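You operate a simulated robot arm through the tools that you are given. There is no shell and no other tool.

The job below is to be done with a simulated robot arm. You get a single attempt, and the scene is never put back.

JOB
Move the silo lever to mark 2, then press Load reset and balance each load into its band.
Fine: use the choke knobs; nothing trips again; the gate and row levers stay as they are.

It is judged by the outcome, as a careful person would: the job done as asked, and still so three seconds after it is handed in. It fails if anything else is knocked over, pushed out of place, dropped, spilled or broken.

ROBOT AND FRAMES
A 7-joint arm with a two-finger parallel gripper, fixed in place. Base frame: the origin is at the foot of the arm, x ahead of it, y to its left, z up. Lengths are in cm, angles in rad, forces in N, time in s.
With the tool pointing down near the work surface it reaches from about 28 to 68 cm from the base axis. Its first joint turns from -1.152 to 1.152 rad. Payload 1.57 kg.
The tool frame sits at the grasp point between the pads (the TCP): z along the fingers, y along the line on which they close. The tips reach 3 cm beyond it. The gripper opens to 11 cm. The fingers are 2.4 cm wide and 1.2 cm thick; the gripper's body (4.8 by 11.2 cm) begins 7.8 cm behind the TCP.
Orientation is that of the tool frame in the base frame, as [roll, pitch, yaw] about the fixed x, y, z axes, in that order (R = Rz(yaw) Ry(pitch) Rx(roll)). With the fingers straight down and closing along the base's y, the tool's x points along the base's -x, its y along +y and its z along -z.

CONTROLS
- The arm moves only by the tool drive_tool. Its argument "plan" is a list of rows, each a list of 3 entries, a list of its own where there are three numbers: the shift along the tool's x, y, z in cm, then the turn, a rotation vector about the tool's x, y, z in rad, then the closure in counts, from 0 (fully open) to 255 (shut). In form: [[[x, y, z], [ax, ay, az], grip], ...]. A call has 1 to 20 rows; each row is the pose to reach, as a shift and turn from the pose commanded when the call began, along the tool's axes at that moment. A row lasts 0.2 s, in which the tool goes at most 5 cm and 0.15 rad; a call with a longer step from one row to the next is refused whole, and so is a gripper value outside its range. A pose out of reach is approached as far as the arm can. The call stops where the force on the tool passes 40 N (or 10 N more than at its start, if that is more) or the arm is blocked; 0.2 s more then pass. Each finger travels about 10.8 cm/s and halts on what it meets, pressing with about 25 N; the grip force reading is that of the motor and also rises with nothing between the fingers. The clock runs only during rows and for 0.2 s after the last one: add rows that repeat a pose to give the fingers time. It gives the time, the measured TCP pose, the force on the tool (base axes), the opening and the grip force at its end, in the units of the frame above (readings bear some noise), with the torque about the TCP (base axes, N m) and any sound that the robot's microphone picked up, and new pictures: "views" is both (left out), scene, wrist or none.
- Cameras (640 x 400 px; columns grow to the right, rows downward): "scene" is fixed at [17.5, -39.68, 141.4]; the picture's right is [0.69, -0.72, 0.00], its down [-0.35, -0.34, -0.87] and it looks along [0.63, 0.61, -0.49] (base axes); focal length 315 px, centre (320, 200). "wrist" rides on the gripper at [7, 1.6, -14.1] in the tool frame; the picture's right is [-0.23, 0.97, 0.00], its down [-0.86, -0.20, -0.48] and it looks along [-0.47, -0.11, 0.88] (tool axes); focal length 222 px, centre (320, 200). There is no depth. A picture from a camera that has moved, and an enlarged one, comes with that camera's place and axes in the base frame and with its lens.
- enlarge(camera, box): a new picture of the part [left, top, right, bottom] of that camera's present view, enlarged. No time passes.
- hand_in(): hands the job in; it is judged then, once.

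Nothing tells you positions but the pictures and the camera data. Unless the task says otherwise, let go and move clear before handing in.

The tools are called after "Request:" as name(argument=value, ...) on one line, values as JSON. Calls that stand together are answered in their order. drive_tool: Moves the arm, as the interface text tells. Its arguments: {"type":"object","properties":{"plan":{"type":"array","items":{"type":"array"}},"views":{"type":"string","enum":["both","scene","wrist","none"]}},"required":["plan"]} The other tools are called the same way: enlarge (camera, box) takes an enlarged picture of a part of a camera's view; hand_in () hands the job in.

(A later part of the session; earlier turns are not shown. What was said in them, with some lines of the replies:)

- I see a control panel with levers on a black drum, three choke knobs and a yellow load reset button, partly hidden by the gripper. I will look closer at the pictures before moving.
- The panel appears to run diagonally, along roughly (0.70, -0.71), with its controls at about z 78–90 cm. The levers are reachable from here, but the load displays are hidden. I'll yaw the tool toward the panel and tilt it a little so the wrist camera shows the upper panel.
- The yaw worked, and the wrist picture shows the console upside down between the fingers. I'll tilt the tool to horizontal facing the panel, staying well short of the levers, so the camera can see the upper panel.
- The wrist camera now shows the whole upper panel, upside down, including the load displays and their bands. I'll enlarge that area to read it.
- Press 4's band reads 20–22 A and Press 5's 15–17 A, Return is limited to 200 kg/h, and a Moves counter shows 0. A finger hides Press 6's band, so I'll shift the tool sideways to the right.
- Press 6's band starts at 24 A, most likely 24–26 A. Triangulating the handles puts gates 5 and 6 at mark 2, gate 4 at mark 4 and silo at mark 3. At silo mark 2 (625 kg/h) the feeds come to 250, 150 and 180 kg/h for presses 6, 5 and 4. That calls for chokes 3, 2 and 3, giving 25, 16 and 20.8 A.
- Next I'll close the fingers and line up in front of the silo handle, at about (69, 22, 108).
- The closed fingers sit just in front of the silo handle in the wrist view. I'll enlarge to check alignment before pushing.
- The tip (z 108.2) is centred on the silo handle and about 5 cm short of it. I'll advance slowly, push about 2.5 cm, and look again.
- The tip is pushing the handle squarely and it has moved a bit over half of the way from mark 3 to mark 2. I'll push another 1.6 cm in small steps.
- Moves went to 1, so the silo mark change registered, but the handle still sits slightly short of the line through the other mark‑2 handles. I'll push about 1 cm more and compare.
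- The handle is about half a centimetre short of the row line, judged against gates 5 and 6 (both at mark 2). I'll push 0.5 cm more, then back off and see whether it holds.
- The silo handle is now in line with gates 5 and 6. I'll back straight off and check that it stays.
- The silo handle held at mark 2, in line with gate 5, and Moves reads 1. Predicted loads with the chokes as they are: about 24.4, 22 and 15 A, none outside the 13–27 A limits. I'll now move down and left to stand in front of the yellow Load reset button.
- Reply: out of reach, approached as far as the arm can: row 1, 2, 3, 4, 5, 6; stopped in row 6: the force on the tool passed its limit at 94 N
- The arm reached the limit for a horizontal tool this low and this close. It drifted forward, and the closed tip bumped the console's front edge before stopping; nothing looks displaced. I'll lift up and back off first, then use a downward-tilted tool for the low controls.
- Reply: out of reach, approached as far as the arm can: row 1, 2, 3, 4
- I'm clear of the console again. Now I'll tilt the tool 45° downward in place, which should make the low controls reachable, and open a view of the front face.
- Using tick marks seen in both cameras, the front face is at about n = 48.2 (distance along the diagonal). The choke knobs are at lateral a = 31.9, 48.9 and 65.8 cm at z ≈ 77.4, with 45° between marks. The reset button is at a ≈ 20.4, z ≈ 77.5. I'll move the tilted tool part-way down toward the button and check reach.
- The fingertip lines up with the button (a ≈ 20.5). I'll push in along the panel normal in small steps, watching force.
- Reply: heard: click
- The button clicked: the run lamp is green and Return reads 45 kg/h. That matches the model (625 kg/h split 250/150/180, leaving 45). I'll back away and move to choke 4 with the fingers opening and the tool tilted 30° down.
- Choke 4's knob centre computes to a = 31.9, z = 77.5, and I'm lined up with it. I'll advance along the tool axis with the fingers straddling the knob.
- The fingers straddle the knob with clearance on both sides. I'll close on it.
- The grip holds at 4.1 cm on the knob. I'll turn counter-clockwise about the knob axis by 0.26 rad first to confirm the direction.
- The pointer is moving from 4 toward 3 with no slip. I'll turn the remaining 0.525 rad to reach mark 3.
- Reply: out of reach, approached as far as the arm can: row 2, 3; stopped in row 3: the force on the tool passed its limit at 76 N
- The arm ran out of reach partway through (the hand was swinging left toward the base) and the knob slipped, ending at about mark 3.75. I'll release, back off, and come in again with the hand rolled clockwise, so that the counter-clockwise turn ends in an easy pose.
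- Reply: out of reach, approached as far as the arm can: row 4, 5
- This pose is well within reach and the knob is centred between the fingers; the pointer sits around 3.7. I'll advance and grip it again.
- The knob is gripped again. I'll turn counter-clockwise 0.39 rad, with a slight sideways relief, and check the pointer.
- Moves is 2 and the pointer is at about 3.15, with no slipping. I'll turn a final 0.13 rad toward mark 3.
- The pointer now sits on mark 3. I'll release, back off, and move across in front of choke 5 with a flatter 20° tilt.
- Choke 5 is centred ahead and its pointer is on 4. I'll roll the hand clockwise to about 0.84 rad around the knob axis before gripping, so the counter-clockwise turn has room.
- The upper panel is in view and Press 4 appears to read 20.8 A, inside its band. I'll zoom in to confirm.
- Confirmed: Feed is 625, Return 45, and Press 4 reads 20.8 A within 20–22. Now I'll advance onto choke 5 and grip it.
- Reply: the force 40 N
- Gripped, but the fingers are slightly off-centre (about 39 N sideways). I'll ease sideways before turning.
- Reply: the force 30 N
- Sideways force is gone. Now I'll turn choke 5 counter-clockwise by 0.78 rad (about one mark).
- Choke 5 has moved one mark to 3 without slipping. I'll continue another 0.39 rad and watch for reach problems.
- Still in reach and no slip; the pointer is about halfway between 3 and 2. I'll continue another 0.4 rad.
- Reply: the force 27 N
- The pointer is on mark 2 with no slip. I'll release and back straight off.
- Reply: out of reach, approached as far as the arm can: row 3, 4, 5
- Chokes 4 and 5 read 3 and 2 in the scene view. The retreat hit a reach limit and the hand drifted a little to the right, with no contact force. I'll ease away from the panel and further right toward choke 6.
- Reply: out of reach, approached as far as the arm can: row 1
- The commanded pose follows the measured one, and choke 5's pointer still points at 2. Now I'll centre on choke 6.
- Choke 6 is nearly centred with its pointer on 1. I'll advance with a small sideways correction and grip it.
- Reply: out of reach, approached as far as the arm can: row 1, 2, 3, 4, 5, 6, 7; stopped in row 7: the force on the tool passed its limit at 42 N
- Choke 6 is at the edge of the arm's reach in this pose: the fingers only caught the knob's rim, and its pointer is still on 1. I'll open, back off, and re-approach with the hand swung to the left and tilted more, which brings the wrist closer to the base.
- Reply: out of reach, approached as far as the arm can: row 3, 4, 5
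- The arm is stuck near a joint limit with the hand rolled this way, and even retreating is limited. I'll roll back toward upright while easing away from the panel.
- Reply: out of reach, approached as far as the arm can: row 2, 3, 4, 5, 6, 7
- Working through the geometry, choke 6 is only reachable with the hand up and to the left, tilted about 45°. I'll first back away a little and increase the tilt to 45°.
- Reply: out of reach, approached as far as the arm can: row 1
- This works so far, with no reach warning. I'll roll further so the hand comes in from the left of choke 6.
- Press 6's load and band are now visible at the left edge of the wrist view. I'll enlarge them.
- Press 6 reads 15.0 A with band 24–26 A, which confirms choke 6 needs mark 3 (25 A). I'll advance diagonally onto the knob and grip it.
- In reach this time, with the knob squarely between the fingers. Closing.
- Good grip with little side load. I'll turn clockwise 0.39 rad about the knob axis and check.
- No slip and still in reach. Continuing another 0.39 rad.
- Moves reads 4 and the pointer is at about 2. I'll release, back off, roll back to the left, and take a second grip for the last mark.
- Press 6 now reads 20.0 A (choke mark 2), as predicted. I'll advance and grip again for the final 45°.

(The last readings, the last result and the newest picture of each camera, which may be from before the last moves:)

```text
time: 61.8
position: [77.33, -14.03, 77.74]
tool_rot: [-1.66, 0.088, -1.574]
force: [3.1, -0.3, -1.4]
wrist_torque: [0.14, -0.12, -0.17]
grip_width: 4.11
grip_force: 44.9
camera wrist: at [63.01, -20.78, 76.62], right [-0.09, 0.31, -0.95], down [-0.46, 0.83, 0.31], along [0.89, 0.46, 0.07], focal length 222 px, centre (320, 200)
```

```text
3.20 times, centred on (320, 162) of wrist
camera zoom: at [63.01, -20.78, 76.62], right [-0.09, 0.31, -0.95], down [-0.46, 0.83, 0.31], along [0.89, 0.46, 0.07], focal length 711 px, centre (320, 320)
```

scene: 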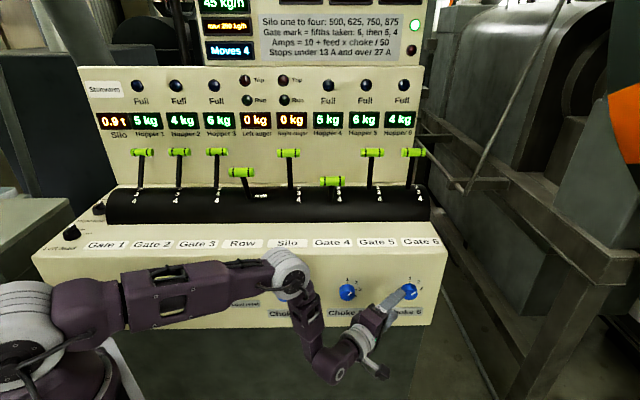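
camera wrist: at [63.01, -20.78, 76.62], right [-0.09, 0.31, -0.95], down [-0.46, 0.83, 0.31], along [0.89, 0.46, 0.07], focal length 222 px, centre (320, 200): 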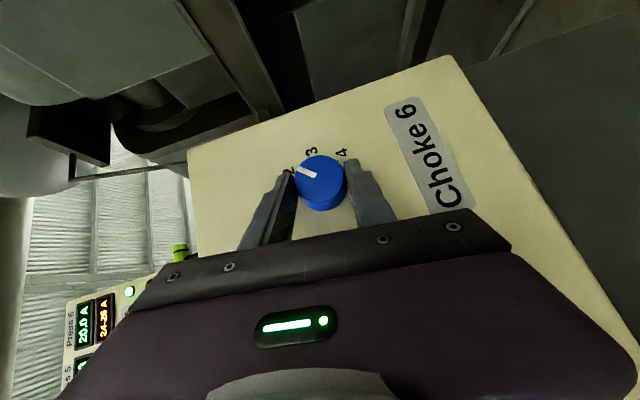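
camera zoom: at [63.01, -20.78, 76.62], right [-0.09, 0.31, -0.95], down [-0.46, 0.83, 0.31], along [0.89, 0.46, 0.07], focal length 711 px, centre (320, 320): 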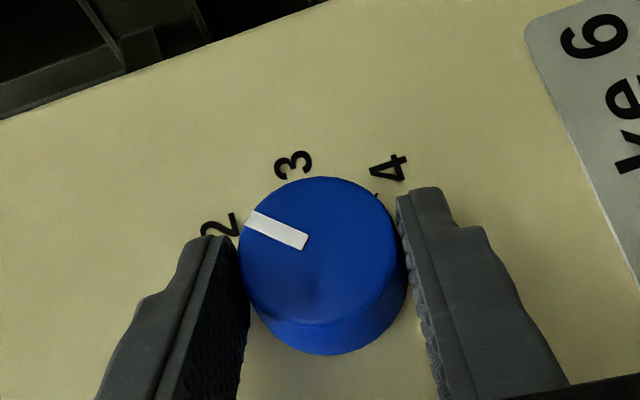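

Request:
drive_tool(plan=[[[0.008, -0.182, 0.008], [-0.0921, 0, 0.0917], 255], [[0.033, -0.36, 0.033], [-0.1843, 0, 0.1834], 255], [[0.074, -0.532, 0.075], [-0.2764, 0, 0.2751], 255]], views="both")

Request:
enlarge(camera="wrist", box=[220, 100, 420, 225])

```text
time: 62.6
position: [77.46, -14.09, 78.27]
tool_rot: [-1.954, 0.355, -1.643]
force: [4.0, -5.3, 2.1]
wrist_torque: [-0.03, -0.03, -0.1]
grip_width: 4.1
grip_force: 44.9
camera wrist: at [63.14, -20.92, 79.24], right [-0.32, 0.55, -0.77], down [-0.32, 0.7, 0.64], along [0.89, 0.45, -0.05], focal length 222 px, centre (320, 200)
```

scene: 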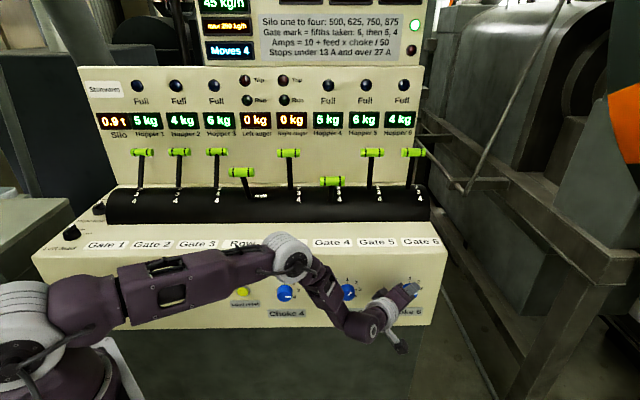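
wrist: 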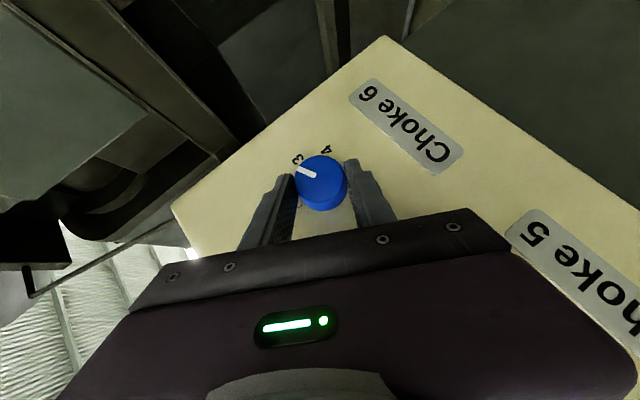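

```text
3.20 times, centred on (320, 162) of wrist
camera zoom: at [63.14, -20.92, 79.24], right [-0.32, 0.55, -0.77], down [-0.32, 0.7, 0.64], along [0.89, 0.45, -0.05], focal length 711 px, centre (320, 320)
```

zoom: 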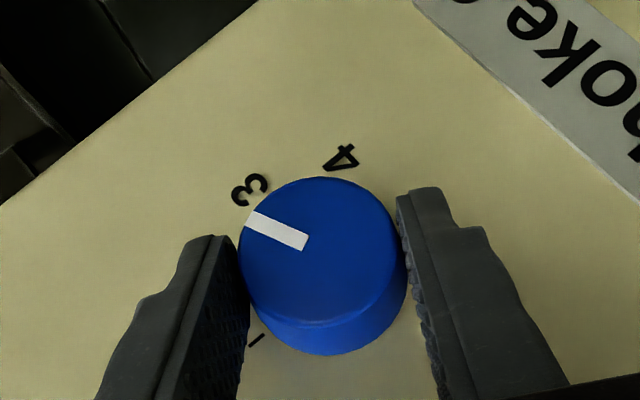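

No slip; the pointer is at about 2.5. Turning the last 0.39 rad to mark 3.

Request:
drive_tool(plan=[[[0.008, -0.182, 0.008], [-0.0921, 0, 0.0917], 255], [[0.033, -0.36, 0.033], [-0.1843, 0, 0.1834], 255], [[0.074, -0.532, 0.075], [-0.2764, 0, 0.2751], 255], [[0.074, -0.532, 0.075], [-0.2764, 0, 0.2751], 255]], views="both")

Request:
enlarge(camera="wrist", box=[220, 100, 420, 225])

```text
time: 63.6
position: [77.7, -14.32, 78.68]
tool_rot: [-2.306, 0.589, -1.805]
force: [13.1, -4.5, 0.2]
wrist_torque: [0.09, -0.25, -0.27]
grip_width: 4.09
grip_force: 44.7
camera wrist: at [63.96, -21.77, 81.57], right [-0.5, 0.73, -0.48], down [-0.11, 0.49, 0.86], along [0.86, 0.48, -0.16], focal length 222 px, centre (320, 200)
```

scene: 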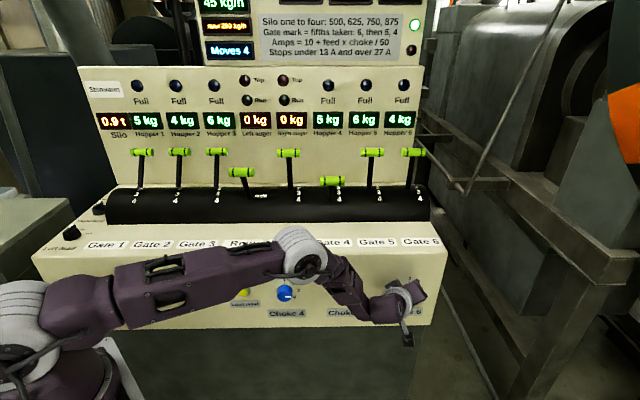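
wrist: 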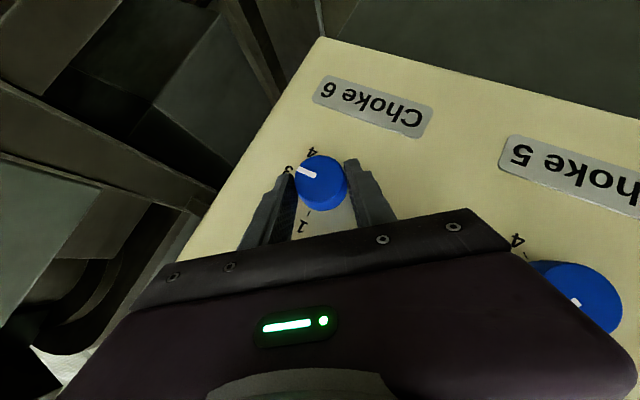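

```text
3.20 times, centred on (320, 162) of wrist
camera zoom: at [63.96, -21.77, 81.57], right [-0.5, 0.73, -0.48], down [-0.11, 0.49, 0.86], along [0.86, 0.48, -0.16], focal length 711 px, centre (320, 320)
```

zoom: 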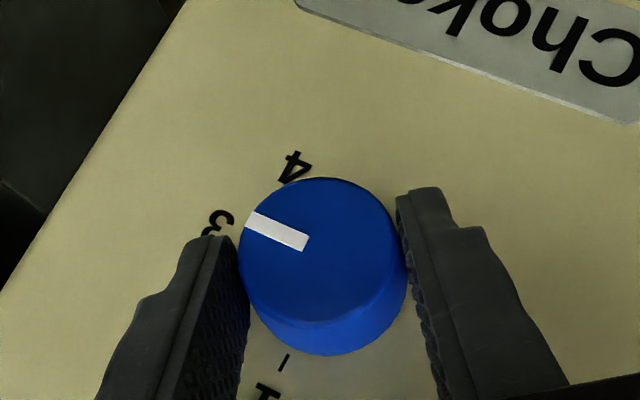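

The pointer looks to be at 3. I'll release, back off and roll back left to read the Press 6 display.

Request:
drive_tool(plan=[[[0, 0, 0], [0, 0, 0], 100], [[0, 0, 0], [0, 0, 0], 100], [[0, 0, -2], [0, 0, 0], 100], [[0, 0, -4], [0, 0, 0], 100], [[0, 0, -6], [0, 0, 0], 100], [[0.19, 0.69, -5.81], [0.0921, 0, -0.0918], 100], [[0.37, 1.38, -5.61], [0.1842, 0, -0.1836], 100], [[0.56, 2.07, -5.42], [0.2763, 0, -0.2754], 100], [[0.74, 2.76, -5.23], [0.3684, 0, -0.3672], 100], [[0.93, 3.45, -5.04], [0.4605, 0, -0.459], 100], [[1.113, 4.134, -4.842], [0.5526, 0, -0.5508], 100], [[1.113, 4.134, -4.842], [0.5526, 0, -0.5508], 100]], views="both")

Request:
enlarge(camera="wrist", box=[220, 100, 420, 225])

Request:
enlarge(camera="wrist", box=[60, 240, 190, 370])

Request:
enlarge(camera="scene", box=[265, 270, 435, 320])

```text
time: 66.2
position: [71.23, -13.7, 78.17]
tool_rot: [-1.659, 0.087, -1.576]
force: [0.3, -0.4, -0.8]
wrist_torque: [0.01, -0.01, -0.02]
grip_width: 6.69
grip_force: 0.0
camera wrist: at [56.85, -20.69, 77.12], right [-0.08, 0.31, -0.95], down [-0.46, 0.83, 0.31], along [0.89, 0.46, 0.07], focal length 222 px, centre (320, 200)
```

scene: 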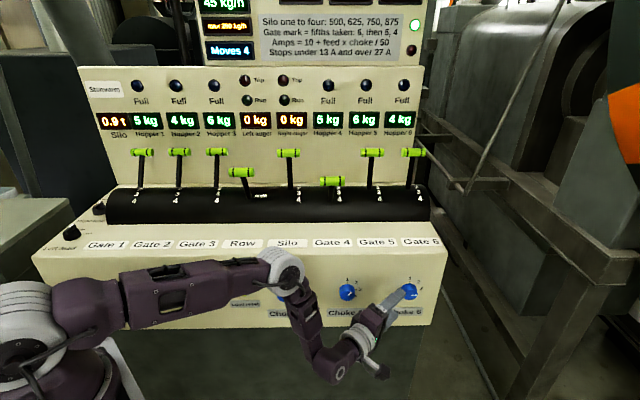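
wrist: 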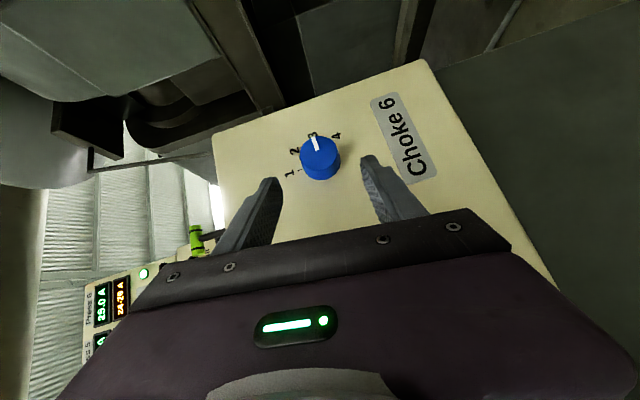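

```text
3.20 times, centred on (320, 162) of wrist
camera zoom: at [56.85, -20.69, 77.12], right [-0.08, 0.31, -0.95], down [-0.46, 0.83, 0.31], along [0.89, 0.46, 0.07], focal length 711 px, centre (320, 320)
```

zoom: 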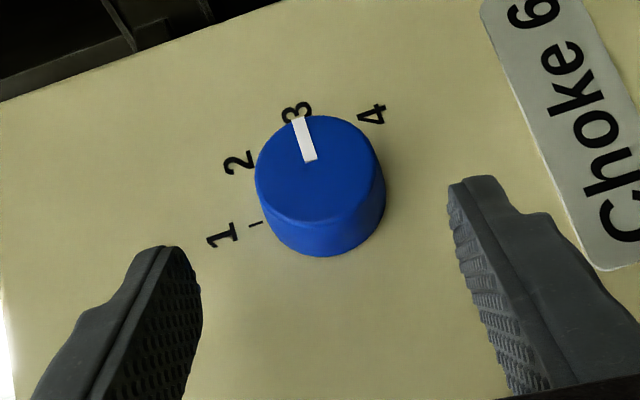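

```text
3.08 times, centred on (125, 305) of wrist
camera zoom: at [56.85, -20.69, 77.12], right [-0.08, 0.31, -0.95], down [-0.46, 0.83, 0.31], along [0.89, 0.46, 0.07], focal length 684 px, centre (920, -123)
```

zoom: 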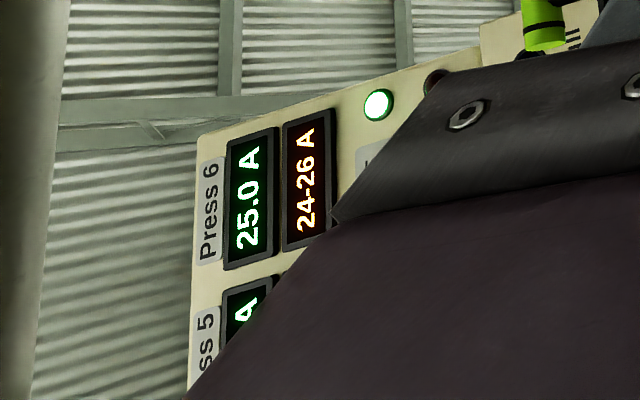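

```text
3.76 times, centred on (350, 295) of scene
camera zoom: at [17.5, -39.67, 141.4], right [0.69, -0.72, 0.0], down [-0.35, -0.34, -0.87], along [0.63, 0.61, -0.49], focal length 1184 px, centre (207, -158)
```

zoom: 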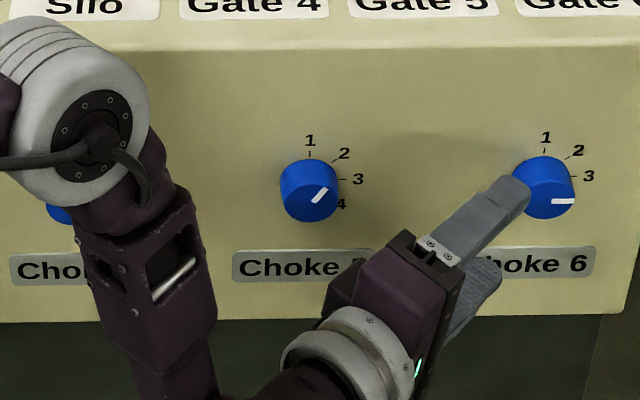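

Press 6 reads 25.0 A, inside 24–26, and the knobs show 2 and 3 for chokes 5 and 6. I'll withdraw up and back from the panel, rolling upright, so I can read all three loads together.

Request:
drive_tool(plan=[[[0, 0, -3], [0, 0, 0], 100], [[-0.6, -2, -5], [-0.0992, 0, 0.0988], 100], [[-1.3, -4, -6.5], [-0.1985, 0, 0.1975], 100], [[-2, -6, -8], [-0.2977, 0, 0.2963], 100], [[-2.8, -8, -9.3], [-0.3969, 0, 0.395], 100], [[-3.5, -10.1, -10.6], [-0.4962, 0, 0.4938], 100], [[-4.2, -12.1, -11.8], [-0.5954, 0, 0.5925], 100], [[-4.9, -14.1, -13], [-0.6946, 0, 0.6913], 100], [[-5.6, -16.1, -14.2], [-0.7939, 0, 0.79], 100], [[-6.3, -18.1, -15.4], [-0.8931, 0, 0.8888], 100], [[-6.96, -20.13, -16.47], [-0.9923, 0, 0.9876], 100]], views="both")

```text
time: 68.6
position: [56.71, -8.8, 100.34]
tool_rot: [-3.076, 0.779, -2.307]
force: [0.0, 0.1, 0.4]
wrist_torque: [0.04, -0.03, -0.03]
grip_width: 6.71
grip_force: 0.1
camera wrist: at [44.69, -18.07, 105.19], right [-0.58, 0.81, 0.11], down [0.3, 0.08, 0.95], along [0.76, 0.59, -0.29], focal length 222 px, centre (320, 200)
```

scene: 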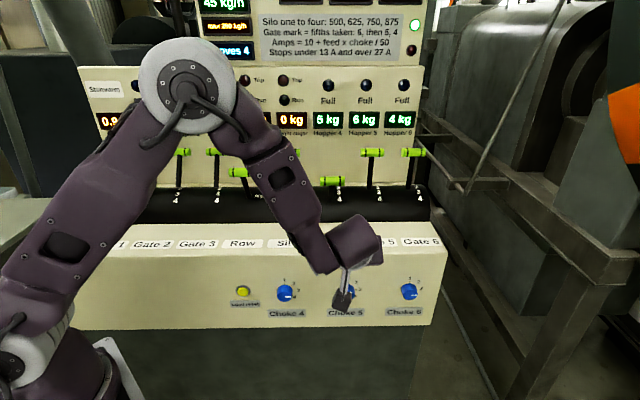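
wrist: 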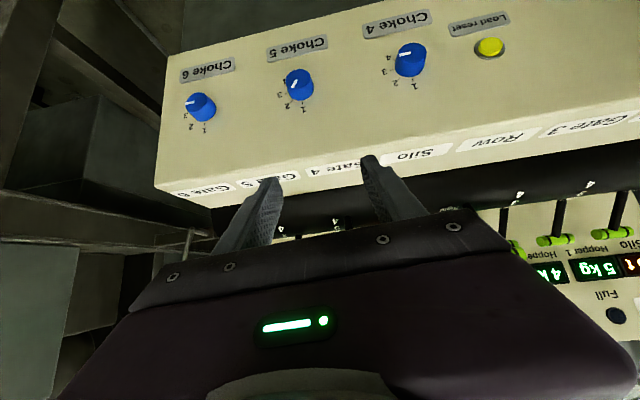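

Request:
drive_tool(plan=[[[-2.6, 0.7, -2.6], [0, -0.13, 0], 60], [[-5.2, 1.4, -5.2], [0, -0.26, 0], 0], [[-7.8, 2, -7.8], [0, -0.39, 0], 0], [[-10.4, 2.7, -10.4], [0, -0.52, 0], 0], [[-13, 3.3, -13], [0, -0.65, 0], 0], [[-15.6, 4, -15.6], [0, -0.785, 0], 0], [[-15.6, 4, -15.6], [0, -0.785, 0], 0]], views="both")

Request:
enlarge(camera="wrist", box=[220, 140, 420, 260])

Request:
enlarge(camera="scene", box=[265, 270, 435, 320])

```text
time: 70.2
position: [53.08, -5.27, 121.87]
tool_rot: [-1.622, 1.525, -0.835]
force: [0.0, 1.2, -0.5]
wrist_torque: [0.0, -0.01, -0.01]
grip_width: 10.99
grip_force: 0.1
camera wrist: at [42.02, -14.38, 114.78], right [-0.7, 0.69, 0.18], down [-0.22, -0.45, 0.86], along [0.68, 0.56, 0.47], focal length 222 px, centre (320, 200)
```

scene: 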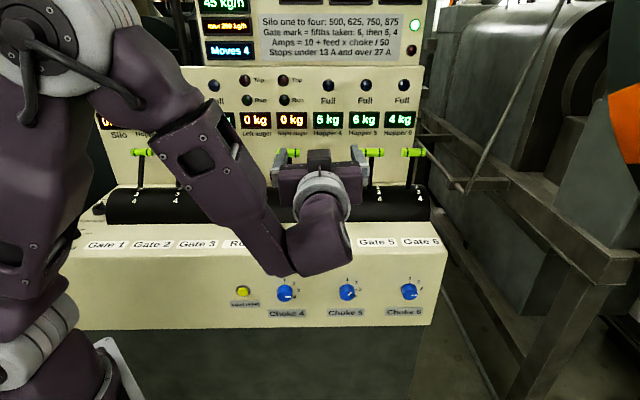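
wrist: 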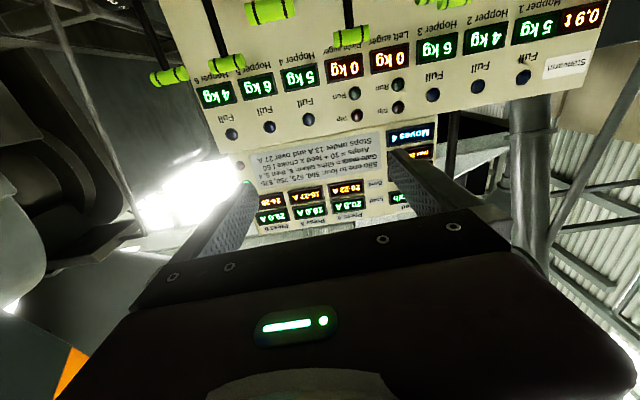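

```text
3.20 times, centred on (320, 200) of wrist
camera zoom: at [42.02, -14.38, 114.78], right [-0.7, 0.69, 0.18], down [-0.22, -0.45, 0.86], along [0.68, 0.56, 0.47], focal length 711 px, centre (320, 200)
```

zoom: 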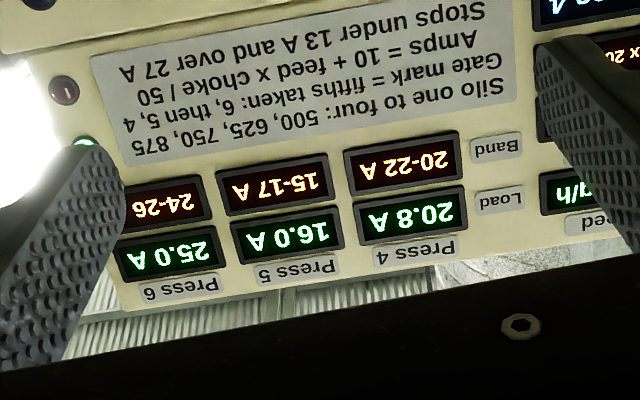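

```text
3.76 times, centred on (350, 295) of scene
camera zoom: at [17.5, -39.68, 141.4], right [0.69, -0.72, 0.0], down [-0.35, -0.34, -0.87], along [0.63, 0.61, -0.49], focal length 1184 px, centre (207, -158)
```

zoom: 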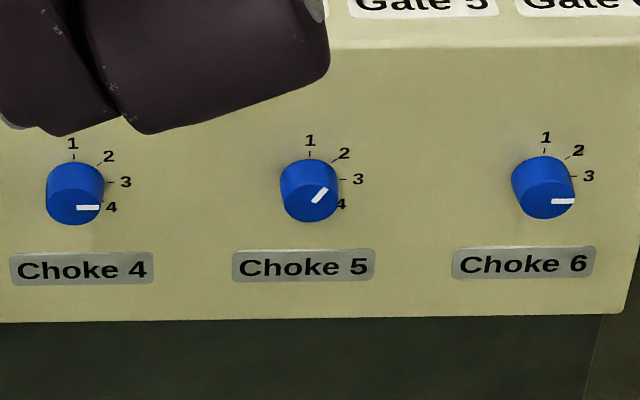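

All three loads are in band: 20.8 A (20–22), 16.0 A (15–17) and 25.0 A (24–26), with the green lamp on and the red one off. I'll do one last check of the lever positions before handing in.

Request:
enlarge(camera="wrist", box=[140, 0, 480, 130])

Request:
drive_tool(plan=[[[-2, 3, -3], [0, 0, 0], 0], [[-3, 6, -6], [0, 0, 0], 0], [[-3, 9, -8], [0, 0, 0], 0], [[-3, 12, -8], [0, 0, 0], 0]], views="both")

Request:
enlarge(camera="scene", box=[230, 130, 440, 260])

```text
1.88 times, centred on (310, 65) of wrist
camera zoom: at [42.02, -14.38, 114.78], right [-0.7, 0.69, 0.18], down [-0.22, -0.45, 0.86], along [0.68, 0.56, 0.47], focal length 418 px, centre (339, 454)
```

zoom: 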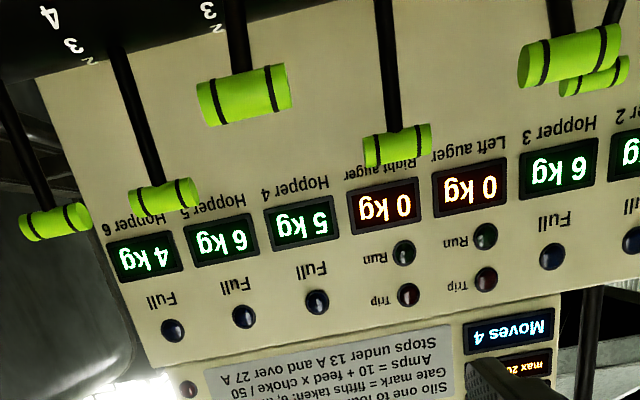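

```text
time: 71.2
position: [41.01, -4.18, 124.67]
tool_rot: [-1.657, 1.523, -0.869]
force: [-0.2, -0.2, 0.0]
wrist_torque: [0.03, 0.02, -0.02]
grip_width: 10.97
grip_force: 0.1
out of reach, approached as far as the arm can: row 4
camera wrist: at [30.02, -13.39, 117.62], right [-0.7, 0.69, 0.18], down [-0.22, -0.45, 0.87], along [0.68, 0.56, 0.47], focal length 222 px, centre (320, 200)
```

scene: 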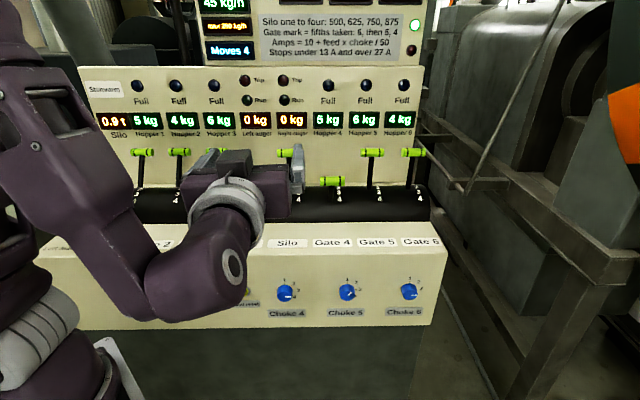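
wrist: 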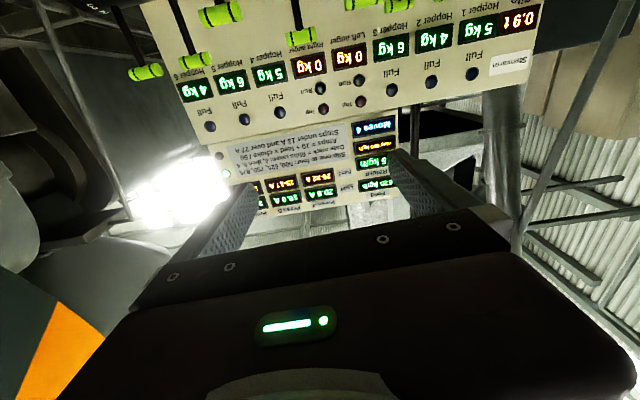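

```text
3.05 times, centred on (335, 195) of scene
camera zoom: at [17.5, -39.67, 141.4], right [0.69, -0.72, 0.0], down [-0.35, -0.34, -0.87], along [0.63, 0.61, -0.49], focal length 959 px, centre (274, 215)
```

zoom: 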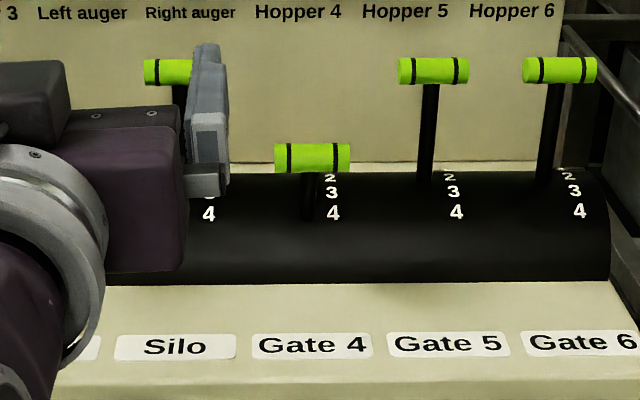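

The silo handle lines up with gates 5 and 6 at mark 2, and the gate and row levers are where they started. The knobs are at 3, 2 and 3, all loads are in band with nothing tripped, and the arm is clear, so I'm handing in.

Request:
hand_in()

```text
The job is handed in.
```

The silo lever is at mark 2, Load reset has been pressed, and all three loads are in their bands. Nothing tripped after the reset. I've handed the job in; I can't see how it was judged.

| Press | Load | Band | Choke mark |
|---|---|---|---|
| 4 | 20.8 A | 20–22 A | 3 (was 4) |
| 5 | 16.0 A | 15–17 A | 2 (was 4) |
| 6 | 25.0 A | 24–26 A | 3 (was 1) |

At my last look, Feed read 625 kg/h and the Moves counter 4. Return read 45 kg/h, against its 200 kg/h limit. The run lamp was green and the red lamp was off. The gate and row levers looked unmoved.

- **Console bump:** early on, before the reset, the closed gripper hit the console's front edge at 94 N when the arm ran out of reach. Nothing moved or looked damaged in the pictures.
- **Choke knobs:** chokes 4 and 6 each needed a second proper grip because the arm ran out of reach. On choke 4 the knob slipped in the gripper. No load left the 13–27 A limits while I was turning them.
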